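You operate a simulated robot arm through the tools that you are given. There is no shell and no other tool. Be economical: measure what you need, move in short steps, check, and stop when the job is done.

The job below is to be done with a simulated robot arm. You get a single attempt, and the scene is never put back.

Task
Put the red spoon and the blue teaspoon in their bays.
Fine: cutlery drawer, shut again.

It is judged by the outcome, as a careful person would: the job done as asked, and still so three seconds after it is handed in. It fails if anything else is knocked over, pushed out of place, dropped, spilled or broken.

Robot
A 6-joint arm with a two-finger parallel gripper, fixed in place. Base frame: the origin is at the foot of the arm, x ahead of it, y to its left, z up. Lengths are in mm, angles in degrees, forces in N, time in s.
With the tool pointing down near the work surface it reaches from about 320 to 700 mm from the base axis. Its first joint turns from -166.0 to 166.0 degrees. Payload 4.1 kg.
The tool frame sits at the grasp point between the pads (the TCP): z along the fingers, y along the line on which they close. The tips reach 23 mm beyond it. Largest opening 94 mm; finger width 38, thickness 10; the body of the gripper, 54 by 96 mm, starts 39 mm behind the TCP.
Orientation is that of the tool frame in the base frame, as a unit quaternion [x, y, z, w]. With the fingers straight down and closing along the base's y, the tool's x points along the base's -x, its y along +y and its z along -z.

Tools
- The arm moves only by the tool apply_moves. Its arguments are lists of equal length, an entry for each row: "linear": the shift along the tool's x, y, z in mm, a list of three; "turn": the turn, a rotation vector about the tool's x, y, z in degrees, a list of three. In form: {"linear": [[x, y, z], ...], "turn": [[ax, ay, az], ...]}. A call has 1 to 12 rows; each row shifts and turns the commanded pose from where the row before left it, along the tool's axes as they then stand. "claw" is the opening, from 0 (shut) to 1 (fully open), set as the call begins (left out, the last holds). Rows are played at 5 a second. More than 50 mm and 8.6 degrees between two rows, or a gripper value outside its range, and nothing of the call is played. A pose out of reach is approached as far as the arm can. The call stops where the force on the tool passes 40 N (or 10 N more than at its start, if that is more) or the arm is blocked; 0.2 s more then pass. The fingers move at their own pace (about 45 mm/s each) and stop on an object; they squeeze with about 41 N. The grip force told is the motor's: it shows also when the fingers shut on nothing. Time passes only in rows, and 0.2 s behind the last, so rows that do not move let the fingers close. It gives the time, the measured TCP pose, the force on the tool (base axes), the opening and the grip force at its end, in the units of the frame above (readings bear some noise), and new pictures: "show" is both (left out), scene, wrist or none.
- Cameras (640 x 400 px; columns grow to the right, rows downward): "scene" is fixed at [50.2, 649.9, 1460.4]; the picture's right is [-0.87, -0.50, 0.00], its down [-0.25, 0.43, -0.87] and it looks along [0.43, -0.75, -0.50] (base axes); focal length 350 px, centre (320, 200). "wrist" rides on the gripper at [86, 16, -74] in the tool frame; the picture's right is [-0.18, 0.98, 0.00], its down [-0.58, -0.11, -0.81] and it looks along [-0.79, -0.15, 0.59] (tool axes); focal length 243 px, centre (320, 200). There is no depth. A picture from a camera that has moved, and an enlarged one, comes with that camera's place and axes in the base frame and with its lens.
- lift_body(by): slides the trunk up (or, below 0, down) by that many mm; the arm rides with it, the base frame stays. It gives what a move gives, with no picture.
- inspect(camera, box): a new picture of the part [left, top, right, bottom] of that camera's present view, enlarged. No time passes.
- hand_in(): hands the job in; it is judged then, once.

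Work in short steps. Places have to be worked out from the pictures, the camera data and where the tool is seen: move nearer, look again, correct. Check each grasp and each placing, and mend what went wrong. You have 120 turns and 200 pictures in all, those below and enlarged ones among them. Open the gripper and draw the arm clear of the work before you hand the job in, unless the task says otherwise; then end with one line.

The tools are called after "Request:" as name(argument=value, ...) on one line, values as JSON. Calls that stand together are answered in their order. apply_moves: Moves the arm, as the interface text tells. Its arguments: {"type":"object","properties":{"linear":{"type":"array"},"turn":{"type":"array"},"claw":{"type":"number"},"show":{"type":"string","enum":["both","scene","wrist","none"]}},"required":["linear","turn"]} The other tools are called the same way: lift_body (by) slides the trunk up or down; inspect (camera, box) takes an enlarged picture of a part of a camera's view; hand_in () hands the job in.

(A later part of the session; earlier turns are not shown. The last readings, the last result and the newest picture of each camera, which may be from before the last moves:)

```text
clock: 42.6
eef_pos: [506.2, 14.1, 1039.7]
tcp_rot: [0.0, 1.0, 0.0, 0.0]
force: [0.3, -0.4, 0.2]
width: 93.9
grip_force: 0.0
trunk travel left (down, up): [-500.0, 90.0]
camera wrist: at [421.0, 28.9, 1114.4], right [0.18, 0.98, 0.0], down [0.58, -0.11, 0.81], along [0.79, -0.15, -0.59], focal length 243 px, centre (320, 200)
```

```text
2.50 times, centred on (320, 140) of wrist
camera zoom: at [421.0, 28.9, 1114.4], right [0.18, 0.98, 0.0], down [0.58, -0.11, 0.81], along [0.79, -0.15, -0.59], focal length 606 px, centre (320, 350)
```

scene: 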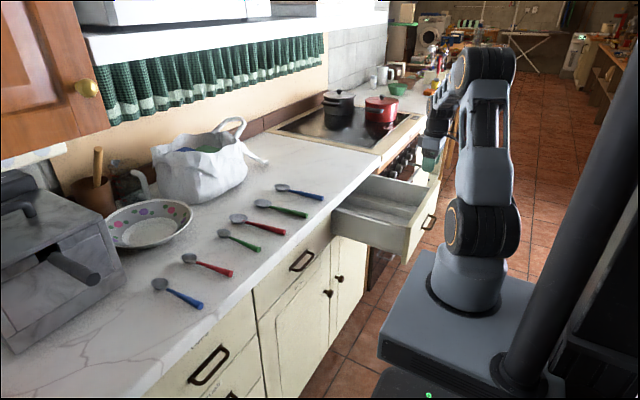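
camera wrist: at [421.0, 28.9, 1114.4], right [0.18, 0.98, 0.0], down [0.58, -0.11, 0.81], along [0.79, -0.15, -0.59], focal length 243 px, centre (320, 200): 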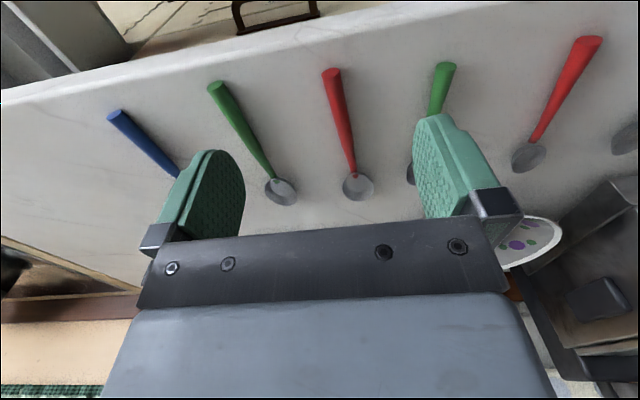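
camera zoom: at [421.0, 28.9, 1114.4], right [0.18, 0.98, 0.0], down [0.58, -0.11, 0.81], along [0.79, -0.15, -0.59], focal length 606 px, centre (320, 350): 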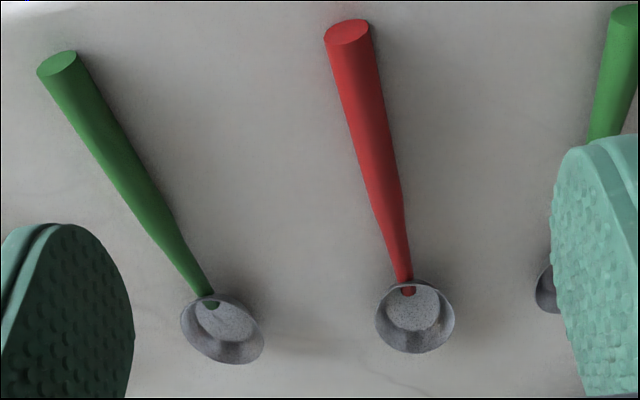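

The red spoon measures about 185 mm long with a 42 mm bowl. I go back to the drawer for one close view of the metal pieces to compare their sizes properly.

Request:
apply_moves(linear=[[15, -41, 0], [15, -41, 0], [15, -41, 0], [15, -41, 0], [15, -41, 0], [15, -41, 0], [15, -41, 0], [15, -43, 0], [0, 0, 45], [0, 0, 45], [0, 0, 38], [0, 0, 0]], turn=[[0, 0, 0], [0, 0, 0], [0, 0, 0], [0, 0, 0], [0, 0, 0], [0, 0, 0], [0, 0, 0], [0, 0, 0], [0, 0, 0], [0, 0, 0], [0, 0, 0], [0, 0, 0]], show="wrist")

Request:
inspect(camera="wrist", box=[220, 0, 420, 220])

```text
clock: 45.2
eef_pos: [386.7, -317.1, 912.7]
tcp_rot: [0.001, 1.0, -0.001, 0.001]
force: [-0.7, 0.6, -0.2]
width: 94.0
grip_force: 0.0
trunk travel left (down, up): [-500.0, 90.0]
camera wrist: at [300.5, -302.2, 985.8], right [0.18, 0.98, 0.0], down [0.58, -0.11, 0.81], along [0.79, -0.15, -0.59], focal length 243 px, centre (320, 200)
```

wrist: 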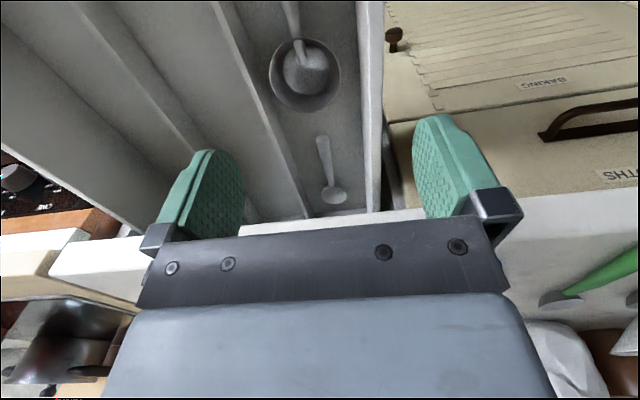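

```text
1.82 times, centred on (320, 110) of wrist
camera zoom: at [300.5, -302.2, 985.8], right [0.18, 0.98, 0.0], down [0.58, -0.11, 0.81], along [0.79, -0.15, -0.59], focal length 441 px, centre (320, 364)
```

zoom: 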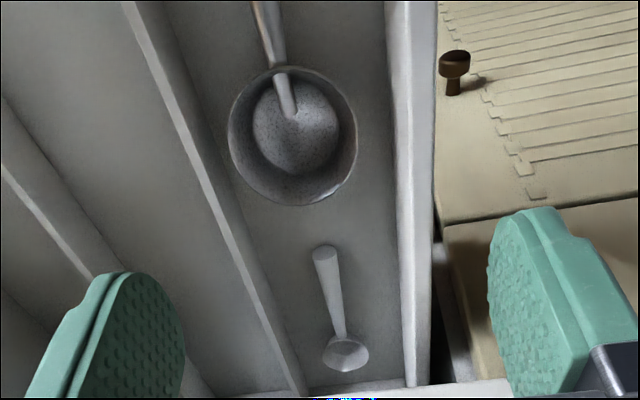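

The front piece is a deep ladle (62 mm bowl, 153 mm) and the rear one a small piece of about 138 mm with a 40 mm bowl: neither matches the counter spoons, so that bay looks taken by other things. I'll measure the blue teaspoon close up as I go to fetch it.

Request:
apply_moves(linear=[[0, 0, -45], [0, 0, -45], [-8, 45, 0], [-8, 45, 0], [-8, 45, 0], [-8, 45, 0], [-8, 45, 0], [-8, 45, 0], [-8, 45, 0], [-8, 45, 0], [-8, 45, 0], [-8, 45, 0]], turn=[[0, 0, 0], [0, 0, 0], [0, 0, 0], [0, 0, 0], [0, 0, 0], [0, 0, 0], [0, 0, 0], [0, 0, 0], [0, 0, 0], [0, 0, 0], [0, 0, 0], [0, 0, 0]], show="none")

Request:
apply_moves(linear=[[-8, 45, 0], [-8, 45, 0], [-8, 45, 0], [-8, 28, 0], [0, 0, 0]], turn=[[0, 0, 0], [0, 0, 0], [0, 0, 0], [0, 0, 0], [0, 0, 0]], show="wrist")

Request:
inspect(camera="wrist", box=[220, 60, 420, 220])

```text
clock: 47.8
eef_pos: [465.4, 133.9, 1002.5]
tcp_rot: [0.0, 1.0, 0.0, 0.0]
force: [0.0, -0.2, 0.5]
width: 94.0
grip_force: 0.0
trunk travel left (down, up): [-500.0, 90.0]
```

```text
clock: 49.0
eef_pos: [497.4, 296.8, 1002.7]
tcp_rot: [0.0, 1.0, 0.0, 0.0]
force: [-0.4, 0.9, 0.7]
width: 93.9
grip_force: 0.0
trunk travel left (down, up): [-500.0, 90.0]
camera wrist: at [411.9, 312.2, 1075.7], right [0.18, 0.98, 0.0], down [0.58, -0.11, 0.81], along [0.79, -0.15, -0.59], focal length 243 px, centre (320, 200)
```

wrist: 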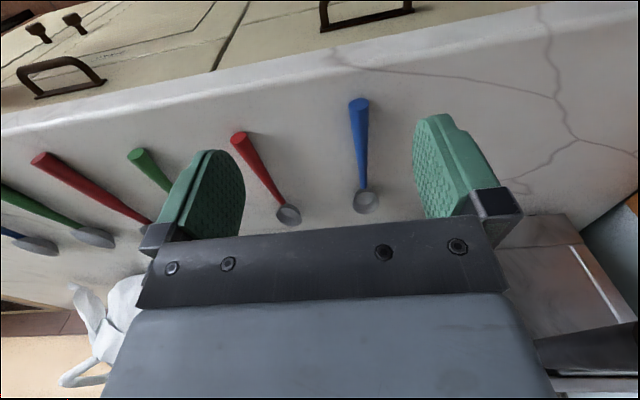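

```text
2.50 times, centred on (320, 140) of wrist
camera zoom: at [411.9, 312.2, 1075.7], right [0.18, 0.98, 0.0], down [0.58, -0.11, 0.81], along [0.79, -0.15, -0.59], focal length 606 px, centre (320, 350)
```

zoom: 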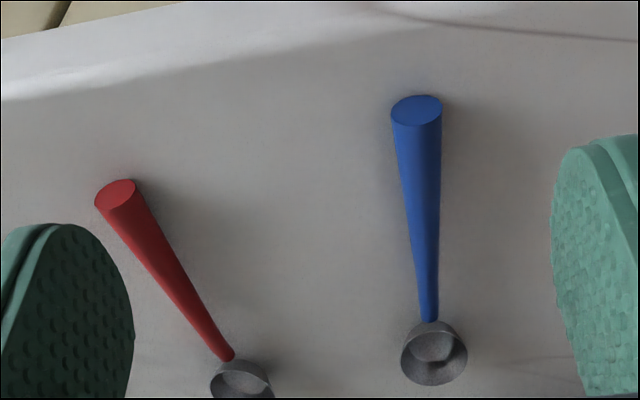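

The blue teaspoon is 158 mm, lying straight along x at y≈321.6, from x 520 to 679. I move over its middle and come down close.

Request:
apply_moves(linear=[[-30, 8, 0], [-30, 8, 0], [-30, 8.8, 0], [0, 0, 25], [0, 0, 25], [0, 0, 0]], turn=[[0, 0, 0], [0, 0, 0], [0, 0, 0], [0, 0, 0], [0, 0, 0], [0, 0, 0]], claw=0.6, show="both")

```text
clock: 50.4
eef_pos: [588.5, 321.6, 951.9]
tcp_rot: [-0.001, 1.0, 0.0, 0.001]
force: [-0.5, -0.2, 1.2]
width: 56.3
grip_force: 0.0
trunk travel left (down, up): [-500.0, 90.0]
camera wrist: at [502.8, 336.3, 1025.7], right [0.18, 0.98, 0.0], down [0.58, -0.11, 0.81], along [0.79, -0.15, -0.59], focal length 243 px, centre (320, 200)
```

scene: 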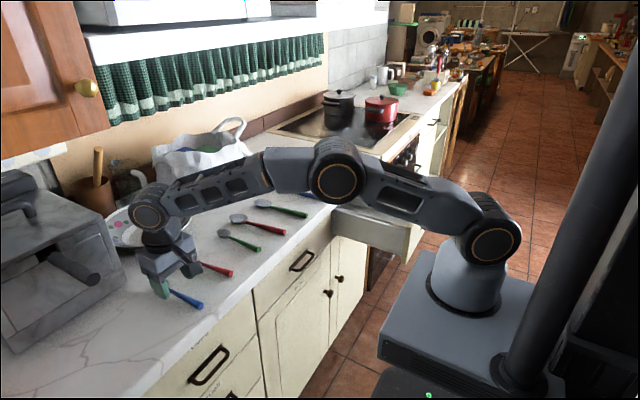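
wrist: 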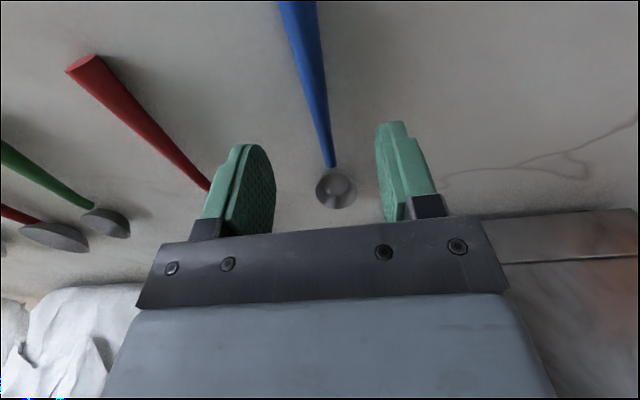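

Aligned. I descend so the tips are just above the counter.

Request:
apply_moves(linear=[[0, 0, 10], [0, 0, 10], [0, 0, 6], [0, 0, 0]], turn=[[0, 0, 0], [0, 0, 0], [0, 0, 0], [0, 0, 0]], show="wrist")

```text
clock: 51.4
eef_pos: [589.1, 321.6, 927.2]
tcp_rot: [0.0, 1.0, 0.0, 0.0]
force: [-0.2, 0.2, 0.1]
width: 56.4
grip_force: 0.1
trunk travel left (down, up): [-500.0, 90.0]
camera wrist: at [503.1, 335.9, 999.9], right [0.18, 0.98, 0.0], down [0.58, -0.11, 0.81], along [0.79, -0.15, -0.59], focal length 243 px, centre (320, 200)
```

wrist: 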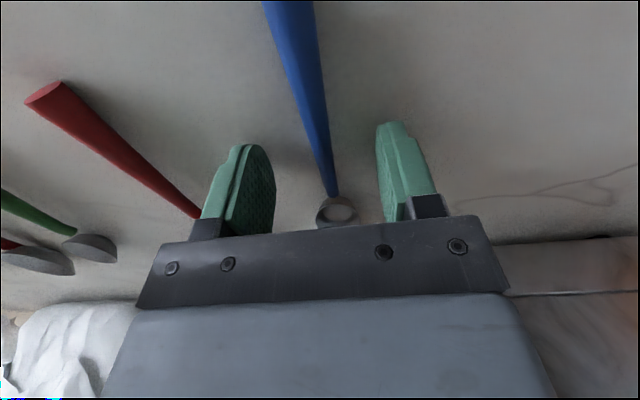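

I go 2 mm lower and close on the handle.

Request:
apply_moves(linear=[[0, 0, 2], [0, 0, 0]], turn=[[0, 0, 0], [0, 0, 0]], show="none")

Request:
apply_moves(linear=[[0, 0, 0], [0, 0, 0], [0, 0, 0], [0, 0, 0], [0, 0, 0]], turn=[[0, 0, 0], [0, 0, 0], [0, 0, 0], [0, 0, 0], [0, 0, 0]], claw=0, show="none")

Request:
apply_moves(linear=[[0, 0, -15], [0, 0, -25], [0, 0, -35], [0, 0, 0]], turn=[[0, 0, 0], [0, 0, 0], [0, 0, 0], [0, 0, 0]], show="both")

```text
clock: 52.0
eef_pos: [588.7, 321.5, 925.7]
tcp_rot: [0.0, 1.0, 0.0, 0.0]
force: [0.1, 0.5, 0.6]
width: 56.4
grip_force: 0.0
trunk travel left (down, up): [-500.0, 90.0]
```

```text
clock: 53.2
eef_pos: [589.6, 321.0, 925.3]
tcp_rot: [-0.001, 1.0, 0.0, 0.0]
force: [0.6, -0.7, 0.0]
width: 14.2
grip_force: 41.5
trunk travel left (down, up): [-500.0, 90.0]
```

```text
clock: 54.2
eef_pos: [588.3, 319.8, 1000.1]
tcp_rot: [-0.001, 1.0, 0.0, 0.0]
force: [0.0, -0.8, -0.4]
width: 14.3
grip_force: 40.6
trunk travel left (down, up): [-500.0, 90.0]
camera wrist: at [502.4, 335.1, 1073.1], right [0.18, 0.98, 0.0], down [0.58, -0.11, 0.81], along [0.79, -0.15, -0.59], focal length 243 px, centre (320, 200)
```

scene: 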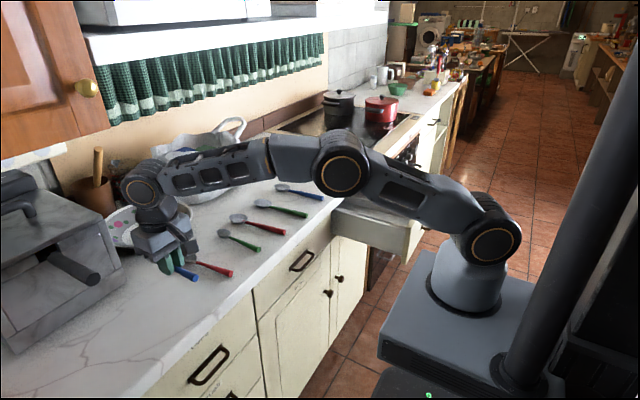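
wrist: 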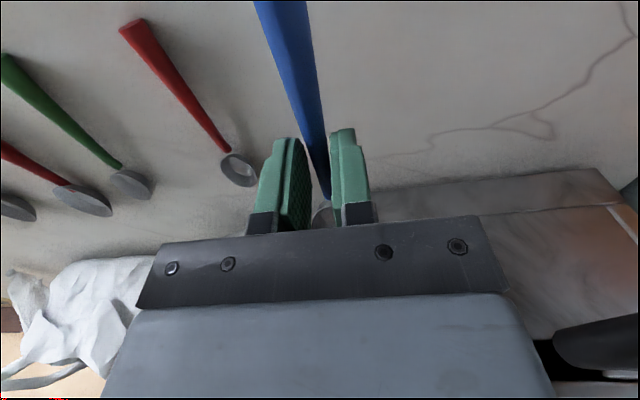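

The teaspoon is held (14 mm). I carry it at z=1000 across to above the drawer, with the last stretch checked by pictures.

Request:
apply_moves(linear=[[20, -43, 0], [20, -43, 0], [20, -43, 0], [20, -43, 0], [20, -43, 0], [20, -43, 0], [10, -47, 0], [10, -47, 0], [10, -47, 0], [10, -47, 0], [10, -47, 0], [8, -47, 0]], turn=[[0, 0, 0], [0, 0, 0], [0, 0, 0], [0, 0, 0], [0, 0, 0], [0, 0, 0], [0, 0, 0], [0, 0, 0], [0, 0, 0], [0, 0, 0], [0, 0, 0], [0, 0, 0]], show="none")

Request:
apply_moves(linear=[[5, -46, 0], [5, -46, 0], [5, -46, 0], [5, -46, 0], [0, -46, 0], [0, -46, 0], [0, -46, 0], [0, 0, 0]], turn=[[0, 0, 0], [0, 0, 0], [0, 0, 0], [0, 0, 0], [0, 0, 0], [0, 0, 0], [0, 0, 0], [0, 0, 0]], show="both")

```text
clock: 56.8
eef_pos: [410.3, -219.8, 1001.2]
tcp_rot: [0.0, 1.0, 0.0, 0.0]
force: [0.8, 0.3, 0.3]
width: 14.3
grip_force: 40.6
trunk travel left (down, up): [-500.0, 90.0]
```

```text
clock: 58.6
eef_pos: [389.7, -543.0, 999.0]
tcp_rot: [-0.001, 1.0, 0.001, 0.0]
force: [0.8, 0.2, -0.2]
width: 14.3
grip_force: 40.6
trunk travel left (down, up): [-500.0, 90.0]
camera wrist: at [303.7, -527.8, 1072.6], right [0.18, 0.98, 0.0], down [0.58, -0.11, 0.81], along [0.79, -0.15, -0.59], focal length 243 px, centre (320, 200)
```

scene: 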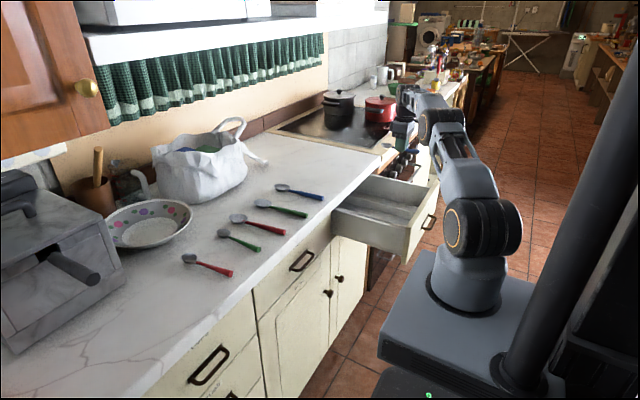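
wrist: 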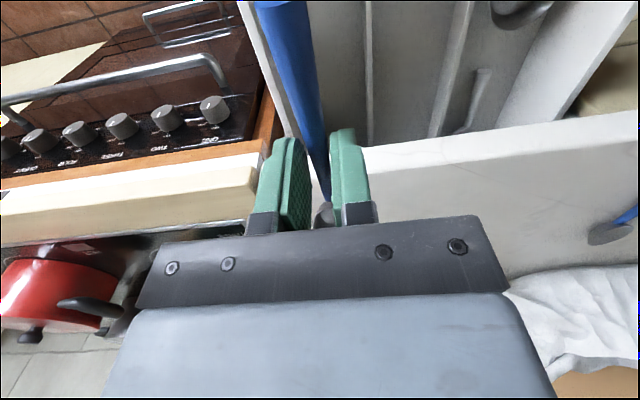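

The teaspoon hangs over the -y bay; the wall's inner face is at about y=-597 and the divider at -496. I shift 3 mm toward the divider and descend partway.

Request:
apply_moves(linear=[[0, 3, 30], [0, 0, 40], [0, 0, 40], [0, 0, 40], [0, 0, 0]], turn=[[0, 0, 0], [0, 0, 0], [0, 0, 0], [0, 0, 0], [0, 0, 0]], show="both")

Request:
inspect(camera="scene", box=[320, 130, 450, 250])

```text
clock: 59.8
eef_pos: [389.0, -538.2, 848.8]
tcp_rot: [0.0, 1.0, 0.0, 0.0]
force: [0.1, -0.5, -0.7]
width: 14.4
grip_force: 41.3
trunk travel left (down, up): [-500.0, 90.0]
camera wrist: at [303.2, -523.6, 923.0], right [0.18, 0.98, 0.0], down [0.58, -0.11, 0.81], along [0.79, -0.15, -0.59], focal length 243 px, centre (320, 200)
```

scene: 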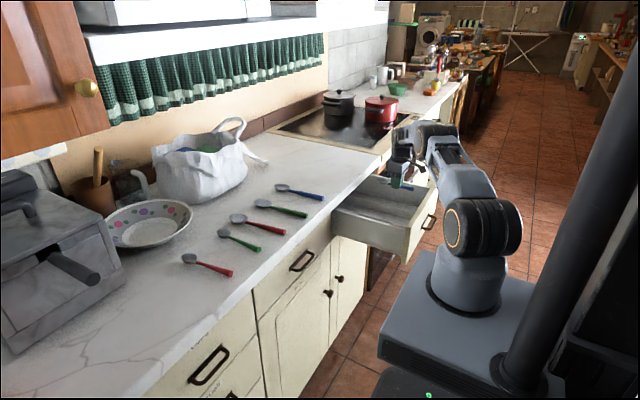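
wrist: 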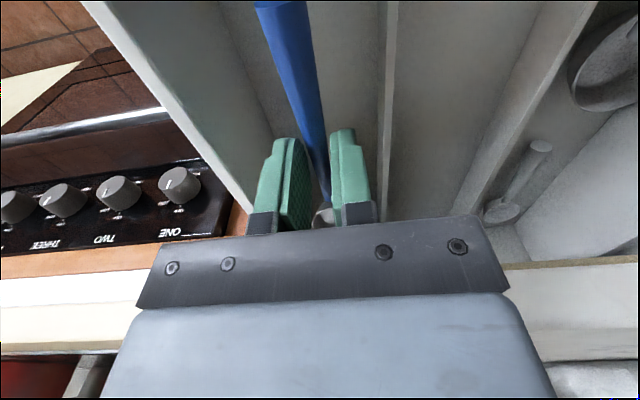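

```text
3.33 times, centred on (385, 190) of scene
camera zoom: at [50.2, 649.9, 1460.4], right [-0.87, -0.5, 0.0], down [-0.25, 0.43, -0.87], along [0.43, -0.75, -0.5], focal length 1168 px, centre (103, 233)
```

zoom: 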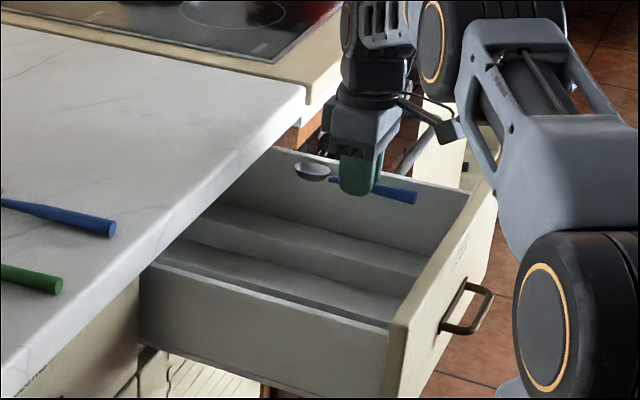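

The teaspoon is in line with the bay. I lower it further in diminishing steps.

Request:
apply_moves(linear=[[0, 0, 30], [0, 0, 25], [0, 0, 15], [0, 0, 5], [0, 0, 0]], turn=[[0, 0, 0], [0, 0, 0], [0, 0, 0], [0, 0, 0], [0, 0, 0]], show="both")

Request:
inspect(camera="scene", box=[320, 130, 450, 250])

```text
clock: 61.0
eef_pos: [391.5, -538.1, 774.3]
tcp_rot: [0.0, 1.0, 0.0, -0.001]
force: [0.6, -0.3, -0.7]
width: 14.4
grip_force: 40.9
trunk travel left (down, up): [-500.0, 90.0]
camera wrist: at [305.2, -523.6, 848.2], right [0.18, 0.98, 0.0], down [0.58, -0.11, 0.81], along [0.79, -0.15, -0.59], focal length 243 px, centre (320, 200)
```

scene: 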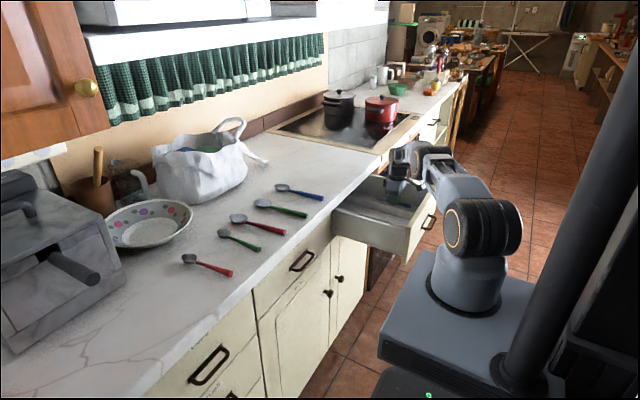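
wrist: 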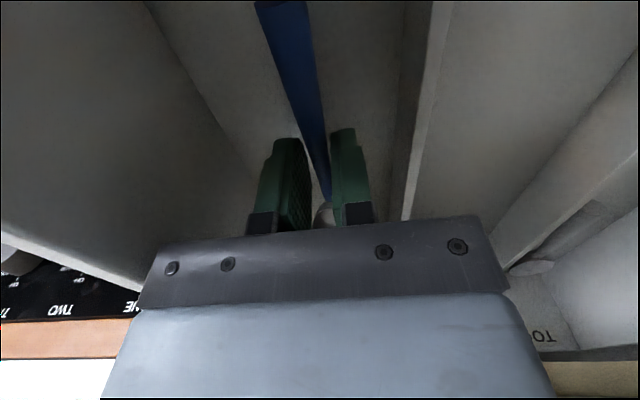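

```text
3.33 times, centred on (385, 190) of scene
camera zoom: at [50.2, 649.9, 1460.4], right [-0.87, -0.5, 0.0], down [-0.25, 0.43, -0.87], along [0.43, -0.75, -0.5], focal length 1168 px, centre (103, 233)
```

zoom: 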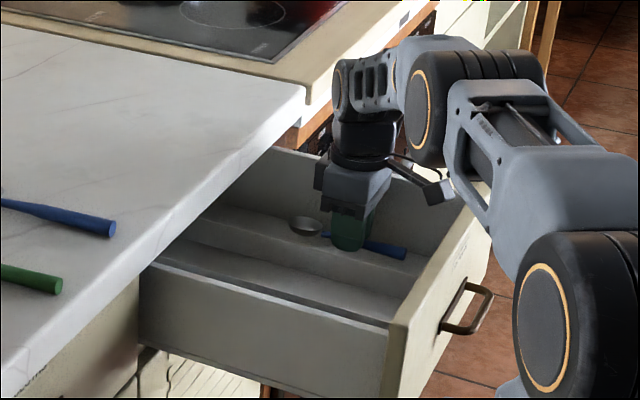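

There is lettering on the drawer's back wall at the lower right of the wrist view: the bays are labelled at the back. I enlarge it.

Request:
inspect(camera="wrist", box=[500, 240, 640, 370])

```text
3.08 times, centred on (570, 305) of wrist
camera zoom: at [305.2, -523.6, 848.2], right [0.18, 0.98, 0.0], down [0.58, -0.11, 0.81], along [0.79, -0.15, -0.59], focal length 746 px, centre (-449, -123)
```

zoom: 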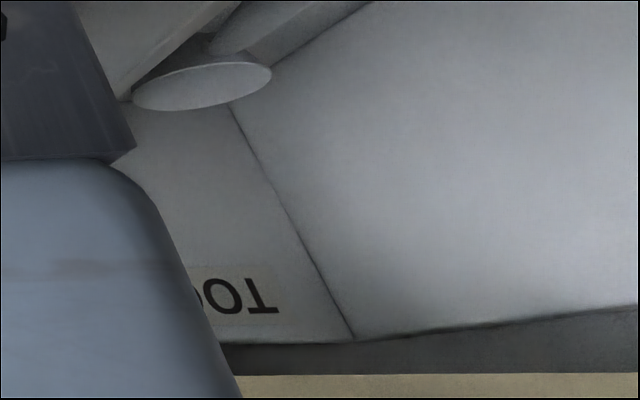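

It reads "TOO…" (TOOLS) behind the +y bay, so the labels are on the back wall. Before releasing I lift out again and tilt the camera up to read the other two.

Request:
apply_moves(linear=[[0, 0, -40], [0, 0, -40], [0, 0, -30], [20, 20, 0], [20, 20, 0], [0, 0, 0], [0, 0, 0], [0, 0, 0], [0, 0, 0]], turn=[[0, 0, 0], [0, 0, 0], [0, 0, 0], [0, 0, 0], [0, 0, 0], [0, -8, 0], [0, -8, 0], [0, -8, 0], [0, -8, 0]], show="wrist")

Request:
inspect(camera="wrist", box=[160, 80, 480, 240])

```text
clock: 63.0
eef_pos: [351.4, -498.8, 884.3]
tcp_rot: [0.0, 0.961, 0.0, 0.277]
force: [-0.8, 0.0, 0.4]
width: 14.2
grip_force: 41.2
trunk travel left (down, up): [-500.0, 90.0]
camera wrist: at [238.3, -483.2, 900.8], right [0.16, 0.98, 0.1], down [0.06, -0.11, 0.99], along [0.99, -0.15, -0.08], focal length 243 px, centre (320, 200)
```

wrist: 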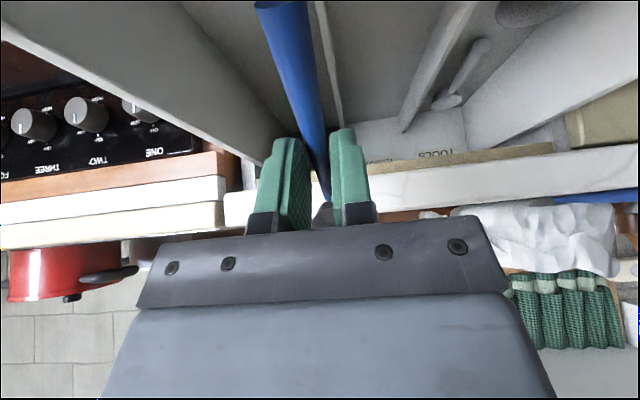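

```text
2.00 times, centred on (320, 160) of wrist
camera zoom: at [238.3, -483.2, 900.8], right [0.16, 0.98, 0.1], down [0.06, -0.11, 0.99], along [0.99, -0.15, -0.08], focal length 485 px, centre (320, 280)
```

zoom: 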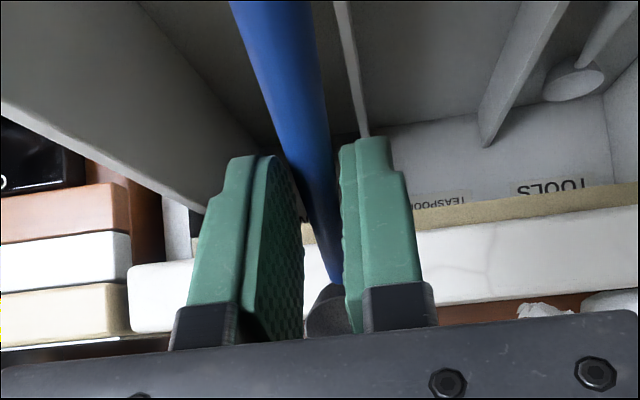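

The labels read TEASPOONS (middle) and TOOLS (+y). I shift to read the -y bay's label as well.

Request:
apply_moves(linear=[[0, 45, 0], [0, 45, 0], [0, 45, 0], [0, 0, 0]], turn=[[0, 0, 0], [0, 0, 0], [0, 0, 0], [0, 0, 0]], show="wrist")

Request:
inspect(camera="wrist", box=[100, 80, 300, 220])

```text
clock: 64.0
eef_pos: [349.2, -361.0, 884.2]
tcp_rot: [0.0, 0.961, 0.0, 0.276]
force: [0.1, 0.3, -0.7]
width: 14.6
grip_force: 41.1
trunk travel left (down, up): [-500.0, 90.0]
camera wrist: at [237.8, -346.9, 901.0], right [0.16, 0.98, 0.1], down [0.07, -0.11, 0.99], along [0.99, -0.15, -0.08], focal length 243 px, centre (320, 200)
```

wrist: 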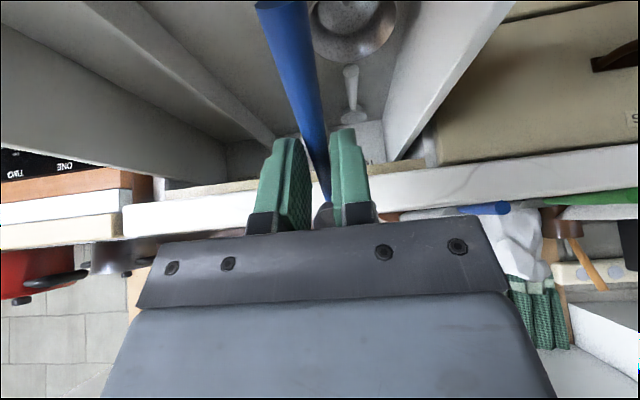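

```text
2.86 times, centred on (200, 150) of wrist
camera zoom: at [237.8, -346.9, 901.0], right [0.16, 0.98, 0.1], down [0.07, -0.11, 0.99], along [0.99, -0.15, -0.08], focal length 693 px, centre (663, 343)
```

zoom: 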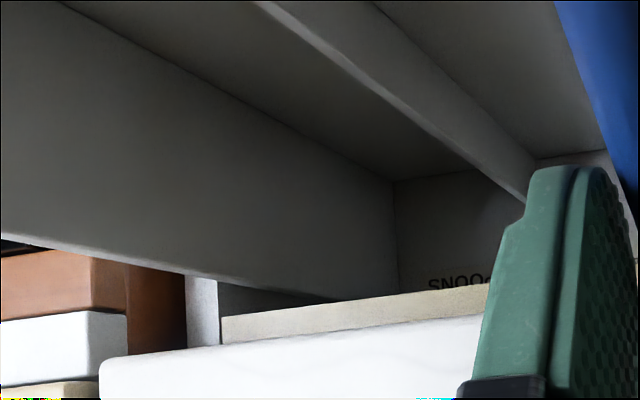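

It ends "…OONS": SPOONS. So the teaspoon goes in the middle bay (y≈-443) and the spoon in the -y bay. I level the tool, go over the middle bay and lower.

Request:
apply_moves(linear=[[0, 0, 0], [0, 0, 0], [0, 0, 0], [0, 0, 0], [-20, -41, 0], [-20, -42, 0], [0, 0, 40], [0, 0, 40], [0, 0, 25], [0, 0, 5], [0, 0, 0]], turn=[[0, 8, 0], [0, 8, 0], [0, 8, 0], [0, 8, 0], [0, 0, 0], [0, 0, 0], [0, 0, 0], [0, 0, 0], [0, 0, 0], [0, 0, 0], [0, 0, 0]], show="wrist")

Request:
inspect(camera="scene", box=[320, 130, 450, 250])

```text
clock: 66.4
eef_pos: [391.2, -445.7, 774.5]
tcp_rot: [0.0, 1.0, 0.0, -0.001]
force: [0.1, 0.3, 1.1]
width: 14.5
grip_force: 40.9
trunk travel left (down, up): [-500.0, 90.0]
camera wrist: at [305.1, -431.5, 847.9], right [0.18, 0.98, 0.0], down [0.58, -0.11, 0.81], along [0.79, -0.15, -0.59], focal length 243 px, centre (320, 200)
```

wrist: 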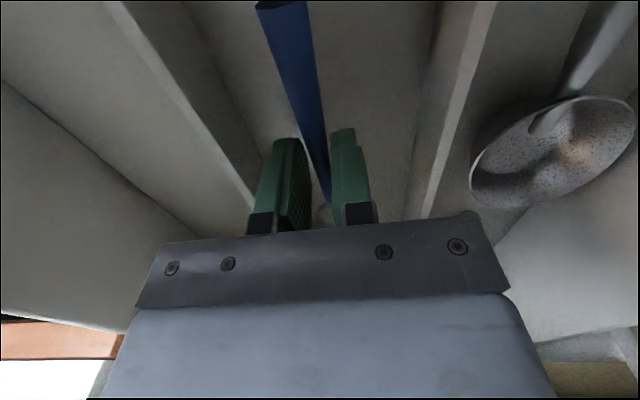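

```text
3.33 times, centred on (385, 190) of scene
camera zoom: at [50.2, 649.9, 1460.4], right [-0.87, -0.5, 0.0], down [-0.25, 0.43, -0.87], along [0.43, -0.75, -0.5], focal length 1168 px, centre (103, 233)
```

zoom: 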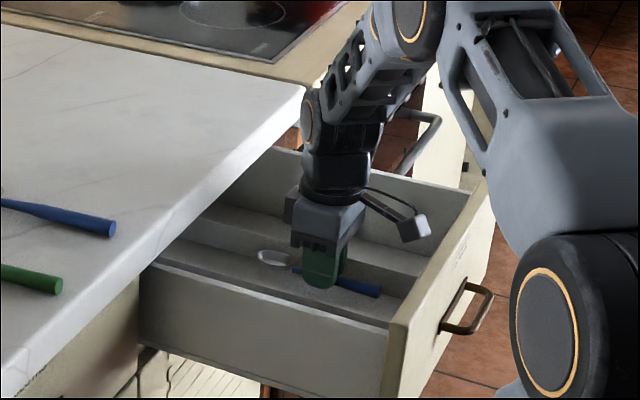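

Well centred in the TEASPOONS bay. I go down in 3 mm steps watching the force.

Request:
apply_moves(linear=[[0, 0, 3], [0, 0, 3], [0, 0, 3], [0, 0, 0]], turn=[[0, 0, 0], [0, 0, 0], [0, 0, 0], [0, 0, 0]], show="none")

Request:
inspect(camera="scene", box=[340, 170, 420, 230])

```text
clock: 67.4
eef_pos: [389.9, -445.3, 765.5]
tcp_rot: [0.0, 1.0, 0.0, 0.001]
force: [-0.2, 0.6, 0.0]
width: 14.5
grip_force: 40.9
trunk travel left (down, up): [-500.0, 90.0]
```

```text
6.67 times, centred on (380, 200) of scene
camera zoom: at [50.2, 649.9, 1460.4], right [-0.87, -0.5, 0.0], down [-0.25, 0.43, -0.87], along [0.43, -0.75, -0.5], focal length 2336 px, centre (-80, 200)
```

zoom: 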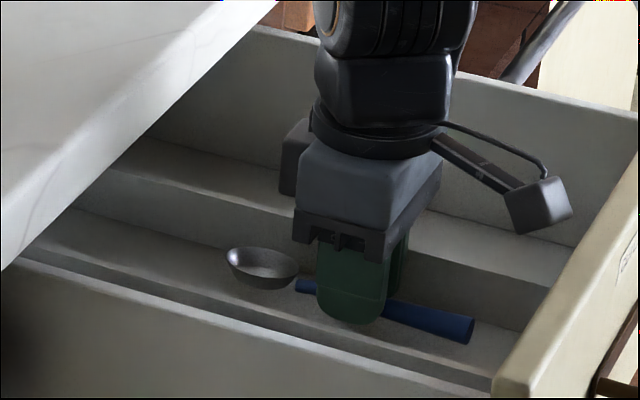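

Still free of the floor. I go a few millimetres further down.

Request:
apply_moves(linear=[[0, 0, 2], [0, 0, 2], [0, 0, 2], [0, 0, 0]], turn=[[0, 0, 0], [0, 0, 0], [0, 0, 0], [0, 0, 0]], show="none")

Request:
apply_moves(linear=[[0, 0, 1.5], [0, 0, 1.5], [0, 0, 0]], turn=[[0, 0, 0], [0, 0, 0], [0, 0, 0]], show="wrist")

```text
clock: 68.4
eef_pos: [390.6, -445.5, 760.7]
tcp_rot: [0.0, 1.0, -0.001, 0.0]
force: [-0.3, -0.1, 0.4]
width: 14.4
grip_force: 41.4
trunk travel left (down, up): [-500.0, 90.0]
```

```text
clock: 69.2
eef_pos: [390.7, -446.1, 756.4]
tcp_rot: [0.001, 1.0, 0.0, 0.0]
force: [0.7, 0.5, -0.3]
width: 14.2
grip_force: 40.8
trunk travel left (down, up): [-500.0, 90.0]
camera wrist: at [304.8, -431.0, 830.4], right [0.18, 0.98, 0.0], down [0.58, -0.11, 0.81], along [0.79, -0.15, -0.59], focal length 243 px, centre (320, 200)
```

wrist: 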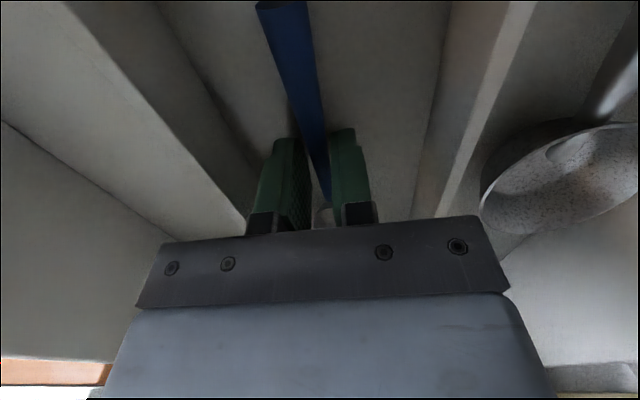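

No contact yet (tips at 733). A few more small steps.

Request:
apply_moves(linear=[[0, 0, 1.5], [0, 0, 1.5], [0, 0, 0]], turn=[[0, 0, 0], [0, 0, 0], [0, 0, 0]], show="none")

Request:
apply_moves(linear=[[0, 0, 1.5], [0, 0, 1.5], [0, 0, 0]], turn=[[0, 0, 0], [0, 0, 0], [0, 0, 0]], show="none")

Request:
inspect(camera="scene", box=[340, 170, 420, 230])

```text
clock: 70.0
eef_pos: [390.8, -447.4, 753.0]
tcp_rot: [-0.001, 1.0, 0.0, 0.0]
force: [-0.6, 1.1, 0.3]
width: 14.4
grip_force: 41.2
trunk travel left (down, up): [-500.0, 90.0]
```

```text
clock: 70.8
eef_pos: [391.0, -446.3, 753.9]
tcp_rot: [0.0, 1.0, -0.002, 0.002]
force: [0.5, 1.3, 25.1]
width: 14.1
grip_force: 41.4
trunk travel left (down, up): [-500.0, 90.0]
```

```text
6.67 times, centred on (380, 200) of scene
camera zoom: at [50.2, 649.9, 1460.4], right [-0.87, -0.5, 0.0], down [-0.25, 0.43, -0.87], along [0.43, -0.75, -0.5], focal length 2336 px, centre (-80, 200)
```

zoom: 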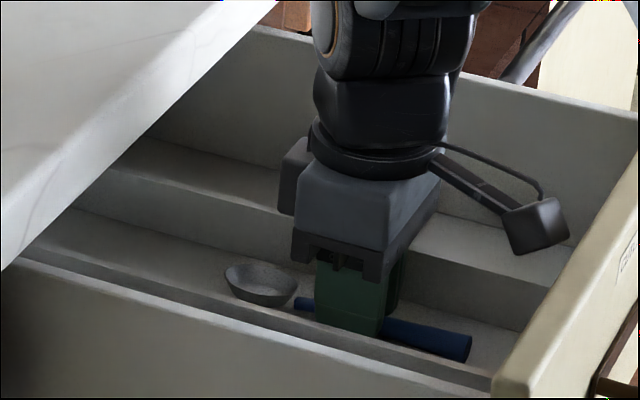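

Contact with the floor (25 N). I ease up 2 mm, open partway and rise straight out.

Request:
apply_moves(linear=[[0, 0, -2], [0, 0, 0]], turn=[[0, 0, 0], [0, 0, 0]], show="none")

Request:
apply_moves(linear=[[0, 0, 0], [0, 0, 0], [0, 0, 0], [0, 0, 0], [0, 0, -20], [0, 0, -40], [0, 0, -45], [0, 0, -45], [0, 0, -45], [0, 0, -45]], turn=[[0, 0, 0], [0, 0, 0], [0, 0, 0], [0, 0, 0], [0, 0, 0], [0, 0, 0], [0, 0, 0], [0, 0, 0], [0, 0, 0], [0, 0, 0]], claw=0.45, show="both")

```text
clock: 71.4
eef_pos: [390.7, -445.8, 754.3]
tcp_rot: [0.001, 1.0, -0.001, 0.001]
force: [0.7, -4.1, 19.2]
width: 14.5
grip_force: 40.8
trunk travel left (down, up): [-500.0, 90.0]
```

```text
clock: 73.6
eef_pos: [387.4, -445.8, 994.1]
tcp_rot: [0.0, 1.0, 0.0, -0.001]
force: [0.2, -0.3, 0.0]
width: 42.4
grip_force: 0.2
trunk travel left (down, up): [-500.0, 90.0]
camera wrist: at [302.7, -430.7, 1067.1], right [0.18, 0.98, 0.0], down [0.58, -0.11, 0.81], along [0.79, -0.15, -0.59], focal length 243 px, centre (320, 200)
```

scene: 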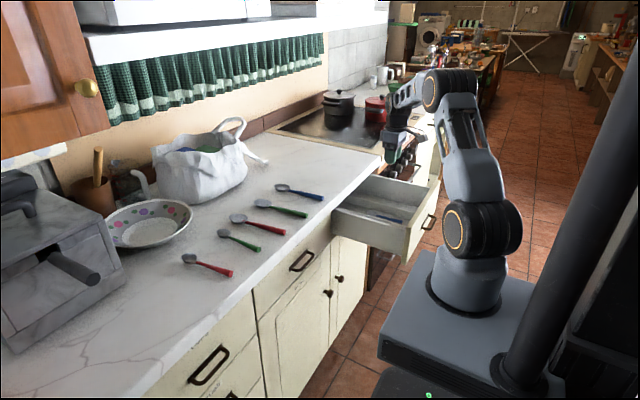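
wrist: 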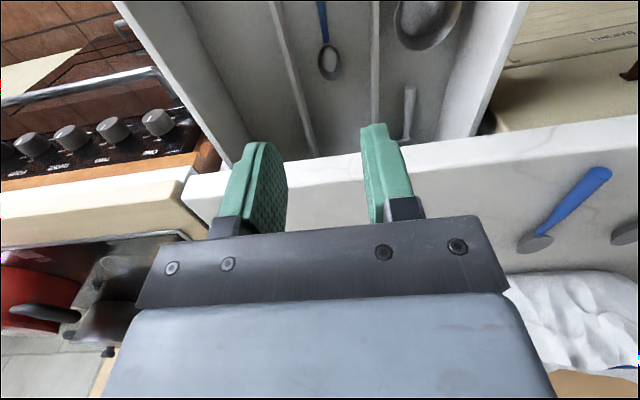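

The teaspoon lies in the TEASPOONS bay. The red spoon runs from about (521, 19) to (700, 33), yawed ~4.8°; I go above it and align.

Request:
apply_moves(linear=[[-19.6, 42.9, 0], [-19.6, 42.9, 0], [-19.6, 42.9, 0], [-19.6, 42.9, 0], [-19.6, 42.9, 0], [-19.6, 42.9, 0], [-19.6, 42.9, 0], [-19.6, 42.9, 0], [-19.6, 42.9, 0], [-19.6, 42.9, 0], [-19.6, 42.9, 0], [0, 0, 30]], turn=[[0, 0, 0], [0, 0, 0], [0, 0, 0], [0, 0, 0], [0, 0, 0], [0, 0, 0], [0, 0, 0], [0, 0, 0], [0, 0, 0], [0, 0, 0], [0, 0, 0], [0, 0, -4.8]], claw=0.6, show="both")

```text
clock: 76.2
eef_pos: [606.8, 26.2, 963.8]
tcp_rot: [-0.042, 0.999, 0.0, 0.0]
force: [0.3, 1.2, 0.2]
width: 56.6
grip_force: 0.0
trunk travel left (down, up): [-500.0, 90.0]
camera wrist: at [520.0, 34.2, 1036.7], right [0.1, 0.99, 0.0], down [0.59, -0.06, 0.81], along [0.8, -0.08, -0.59], focal length 243 px, centre (320, 200)
```

scene: 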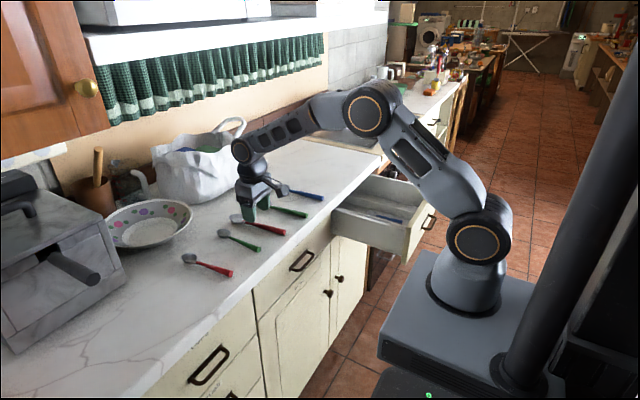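
wrist: 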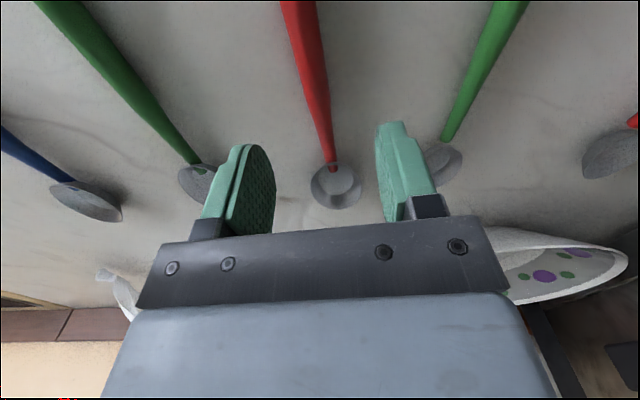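

The picture matches the earlier aligned teaspoon view. I descend and close.

Request:
apply_moves(linear=[[0, 0, 15], [0, 0, 13], [0, 0, 7], [0, 0, 3], [0, 0, 0]], turn=[[0, 0, 0], [0, 0, 0], [0, 0, 0], [0, 0, 0], [0, 0, 0]], show="wrist")

Request:
apply_moves(linear=[[0, 0, 0], [0, 0, 0], [0, 0, 0], [0, 0, 0], [0, 0, 0]], turn=[[0, 0, 0], [0, 0, 0], [0, 0, 0], [0, 0, 0], [0, 0, 0]], claw=0, show="none")

Request:
apply_moves(linear=[[0, 0, -15], [0, 0, -25], [0, 0, -35], [0, 0, 0]], turn=[[0, 0, 0], [0, 0, 0], [0, 0, 0], [0, 0, 4.8]], show="both")

```text
clock: 77.4
eef_pos: [606.3, 26.3, 925.4]
tcp_rot: [-0.042, 0.999, 0.0, -0.001]
force: [0.3, 0.6, 0.3]
width: 56.2
grip_force: 0.1
trunk travel left (down, up): [-500.0, 90.0]
camera wrist: at [519.8, 33.6, 998.2], right [0.1, 0.99, 0.0], down [0.59, -0.06, 0.81], along [0.8, -0.08, -0.59], focal length 243 px, centre (320, 200)
```

wrist: 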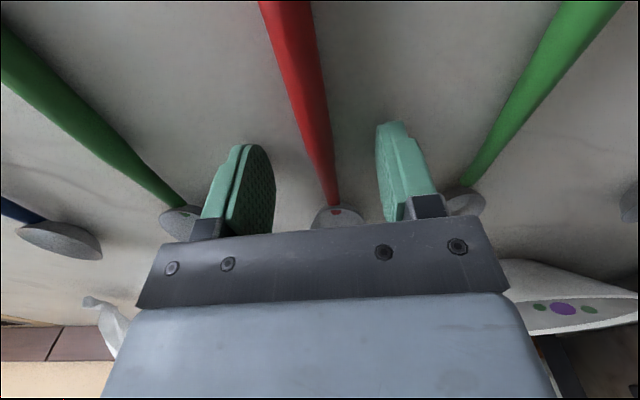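

```text
clock: 78.6
eef_pos: [606.7, 26.8, 924.8]
tcp_rot: [-0.041, 0.999, 0.0, 0.001]
force: [-0.5, 0.0, 0.4]
width: 14.4
grip_force: 41.1
trunk travel left (down, up): [-500.0, 90.0]
```

```text
clock: 79.6
eef_pos: [605.3, 25.0, 1000.1]
tcp_rot: [0.0, 1.0, 0.0, 0.0]
force: [-0.6, 0.6, -0.6]
width: 14.3
grip_force: 41.4
trunk travel left (down, up): [-500.0, 90.0]
camera wrist: at [520.7, 41.0, 1073.3], right [0.18, 0.98, 0.0], down [0.58, -0.11, 0.81], along [0.79, -0.15, -0.59], focal length 243 px, centre (320, 200)
```

scene: 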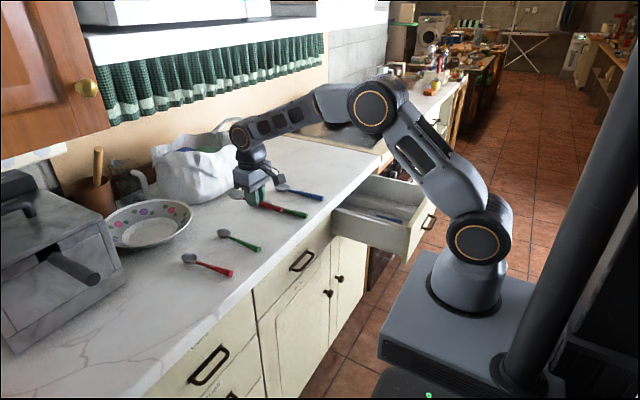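
wrist: 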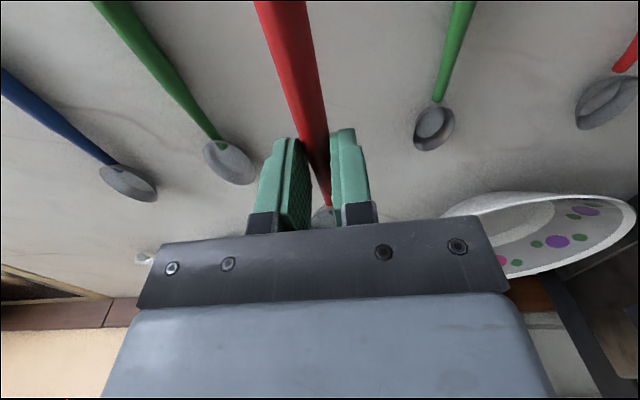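

The red spoon is held and level. I carry it over the -y (SPOONS) bay.

Request:
apply_moves(linear=[[18, -45, 0], [18, -45, 0], [18, -45, 0], [18, -45, 0], [18, -45, 0], [18, -45, 0], [18, -45, 0], [18, -45, 0], [18, -45, 0], [18, -45, 0], [18, -45, 0], [18, -45, 0]], turn=[[0, 0, 0], [0, 0, 0], [0, 0, 0], [0, 0, 0], [0, 0, 0], [0, 0, 0], [0, 0, 0], [0, 0, 0], [0, 0, 0], [0, 0, 0], [0, 0, 0], [0, 0, 0]], show="none")

Request:
apply_moves(linear=[[0, -24, 0], [0, 0, 40], [0, 0, 40], [0, 0, 40], [0, 0, 30], [0, 0, 0]], turn=[[0, 0, 0], [0, 0, 0], [0, 0, 0], [0, 0, 0], [0, 0, 0], [0, 0, 0]], show="both")

Request:
inspect(camera="scene", box=[330, 150, 430, 225])

```text
clock: 82.2
eef_pos: [389.5, -515.6, 999.5]
tcp_rot: [0.0, 1.0, 0.0, 0.0]
force: [-0.5, -0.6, -0.6]
width: 14.2
grip_force: 40.9
trunk travel left (down, up): [-500.0, 90.0]
```

```text
clock: 83.6
eef_pos: [389.6, -537.7, 850.4]
tcp_rot: [-0.001, 1.0, 0.001, 0.0]
force: [-0.4, -0.6, -0.7]
width: 14.4
grip_force: 40.9
trunk travel left (down, up): [-500.0, 90.0]
camera wrist: at [304.7, -523.6, 922.4], right [0.18, 0.98, 0.0], down [0.58, -0.11, 0.81], along [0.79, -0.15, -0.59], focal length 243 px, centre (320, 200)
```

scene: 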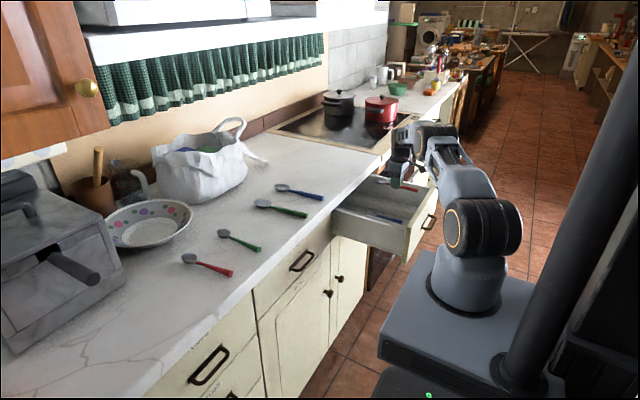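
wrist: 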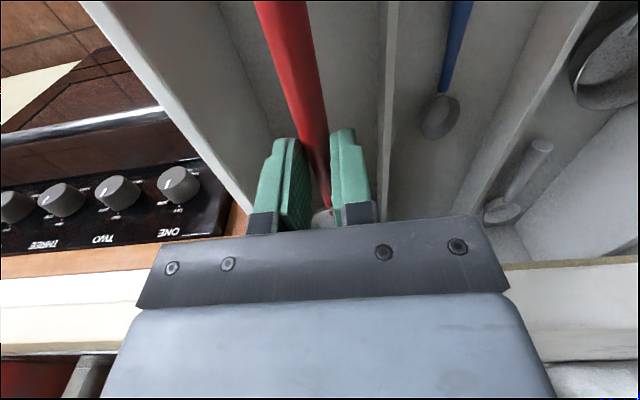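

```text
5.33 times, centred on (380, 188) of scene
camera zoom: at [50.2, 649.9, 1460.4], right [-0.87, -0.5, 0.0], down [-0.25, 0.43, -0.87], along [0.43, -0.75, -0.5], focal length 1869 px, centre (0, 267)
```

zoom: 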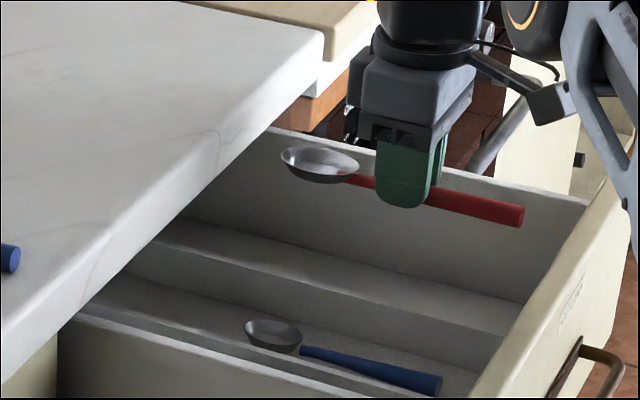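

All in line. I lower to just above the floor, as found before (contact at about 754).

Request:
apply_moves(linear=[[0, 0, 35], [0, 0, 25], [0, 0, 15], [0, 0, 8], [0, 0, 6], [0, 0, 3], [0, 0, 0]], turn=[[0, 0, 0], [0, 0, 0], [0, 0, 0], [0, 0, 0], [0, 0, 0], [0, 0, 0], [0, 0, 0]], show="wrist")

Request:
inspect(camera="scene", box=[330, 150, 430, 225])

```text
clock: 85.2
eef_pos: [390.5, -537.4, 756.3]
tcp_rot: [0.0, 1.0, 0.0, 0.0]
force: [1.0, 0.4, -0.2]
width: 14.3
grip_force: 40.8
trunk travel left (down, up): [-500.0, 90.0]
camera wrist: at [304.5, -522.9, 830.6], right [0.18, 0.98, 0.0], down [0.58, -0.11, 0.81], along [0.79, -0.15, -0.59], focal length 243 px, centre (320, 200)
```

wrist: 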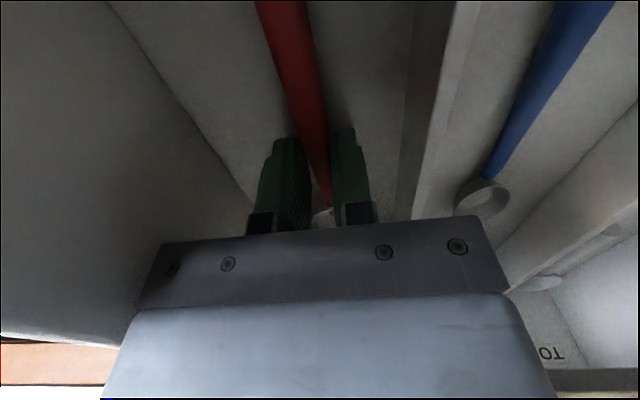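

```text
5.33 times, centred on (380, 188) of scene
camera zoom: at [50.2, 649.9, 1460.4], right [-0.87, -0.5, 0.0], down [-0.25, 0.43, -0.87], along [0.43, -0.75, -0.5], focal length 1869 px, centre (0, 267)
```

zoom: 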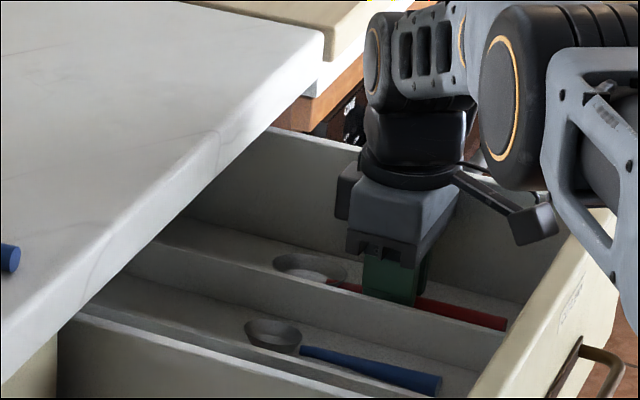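

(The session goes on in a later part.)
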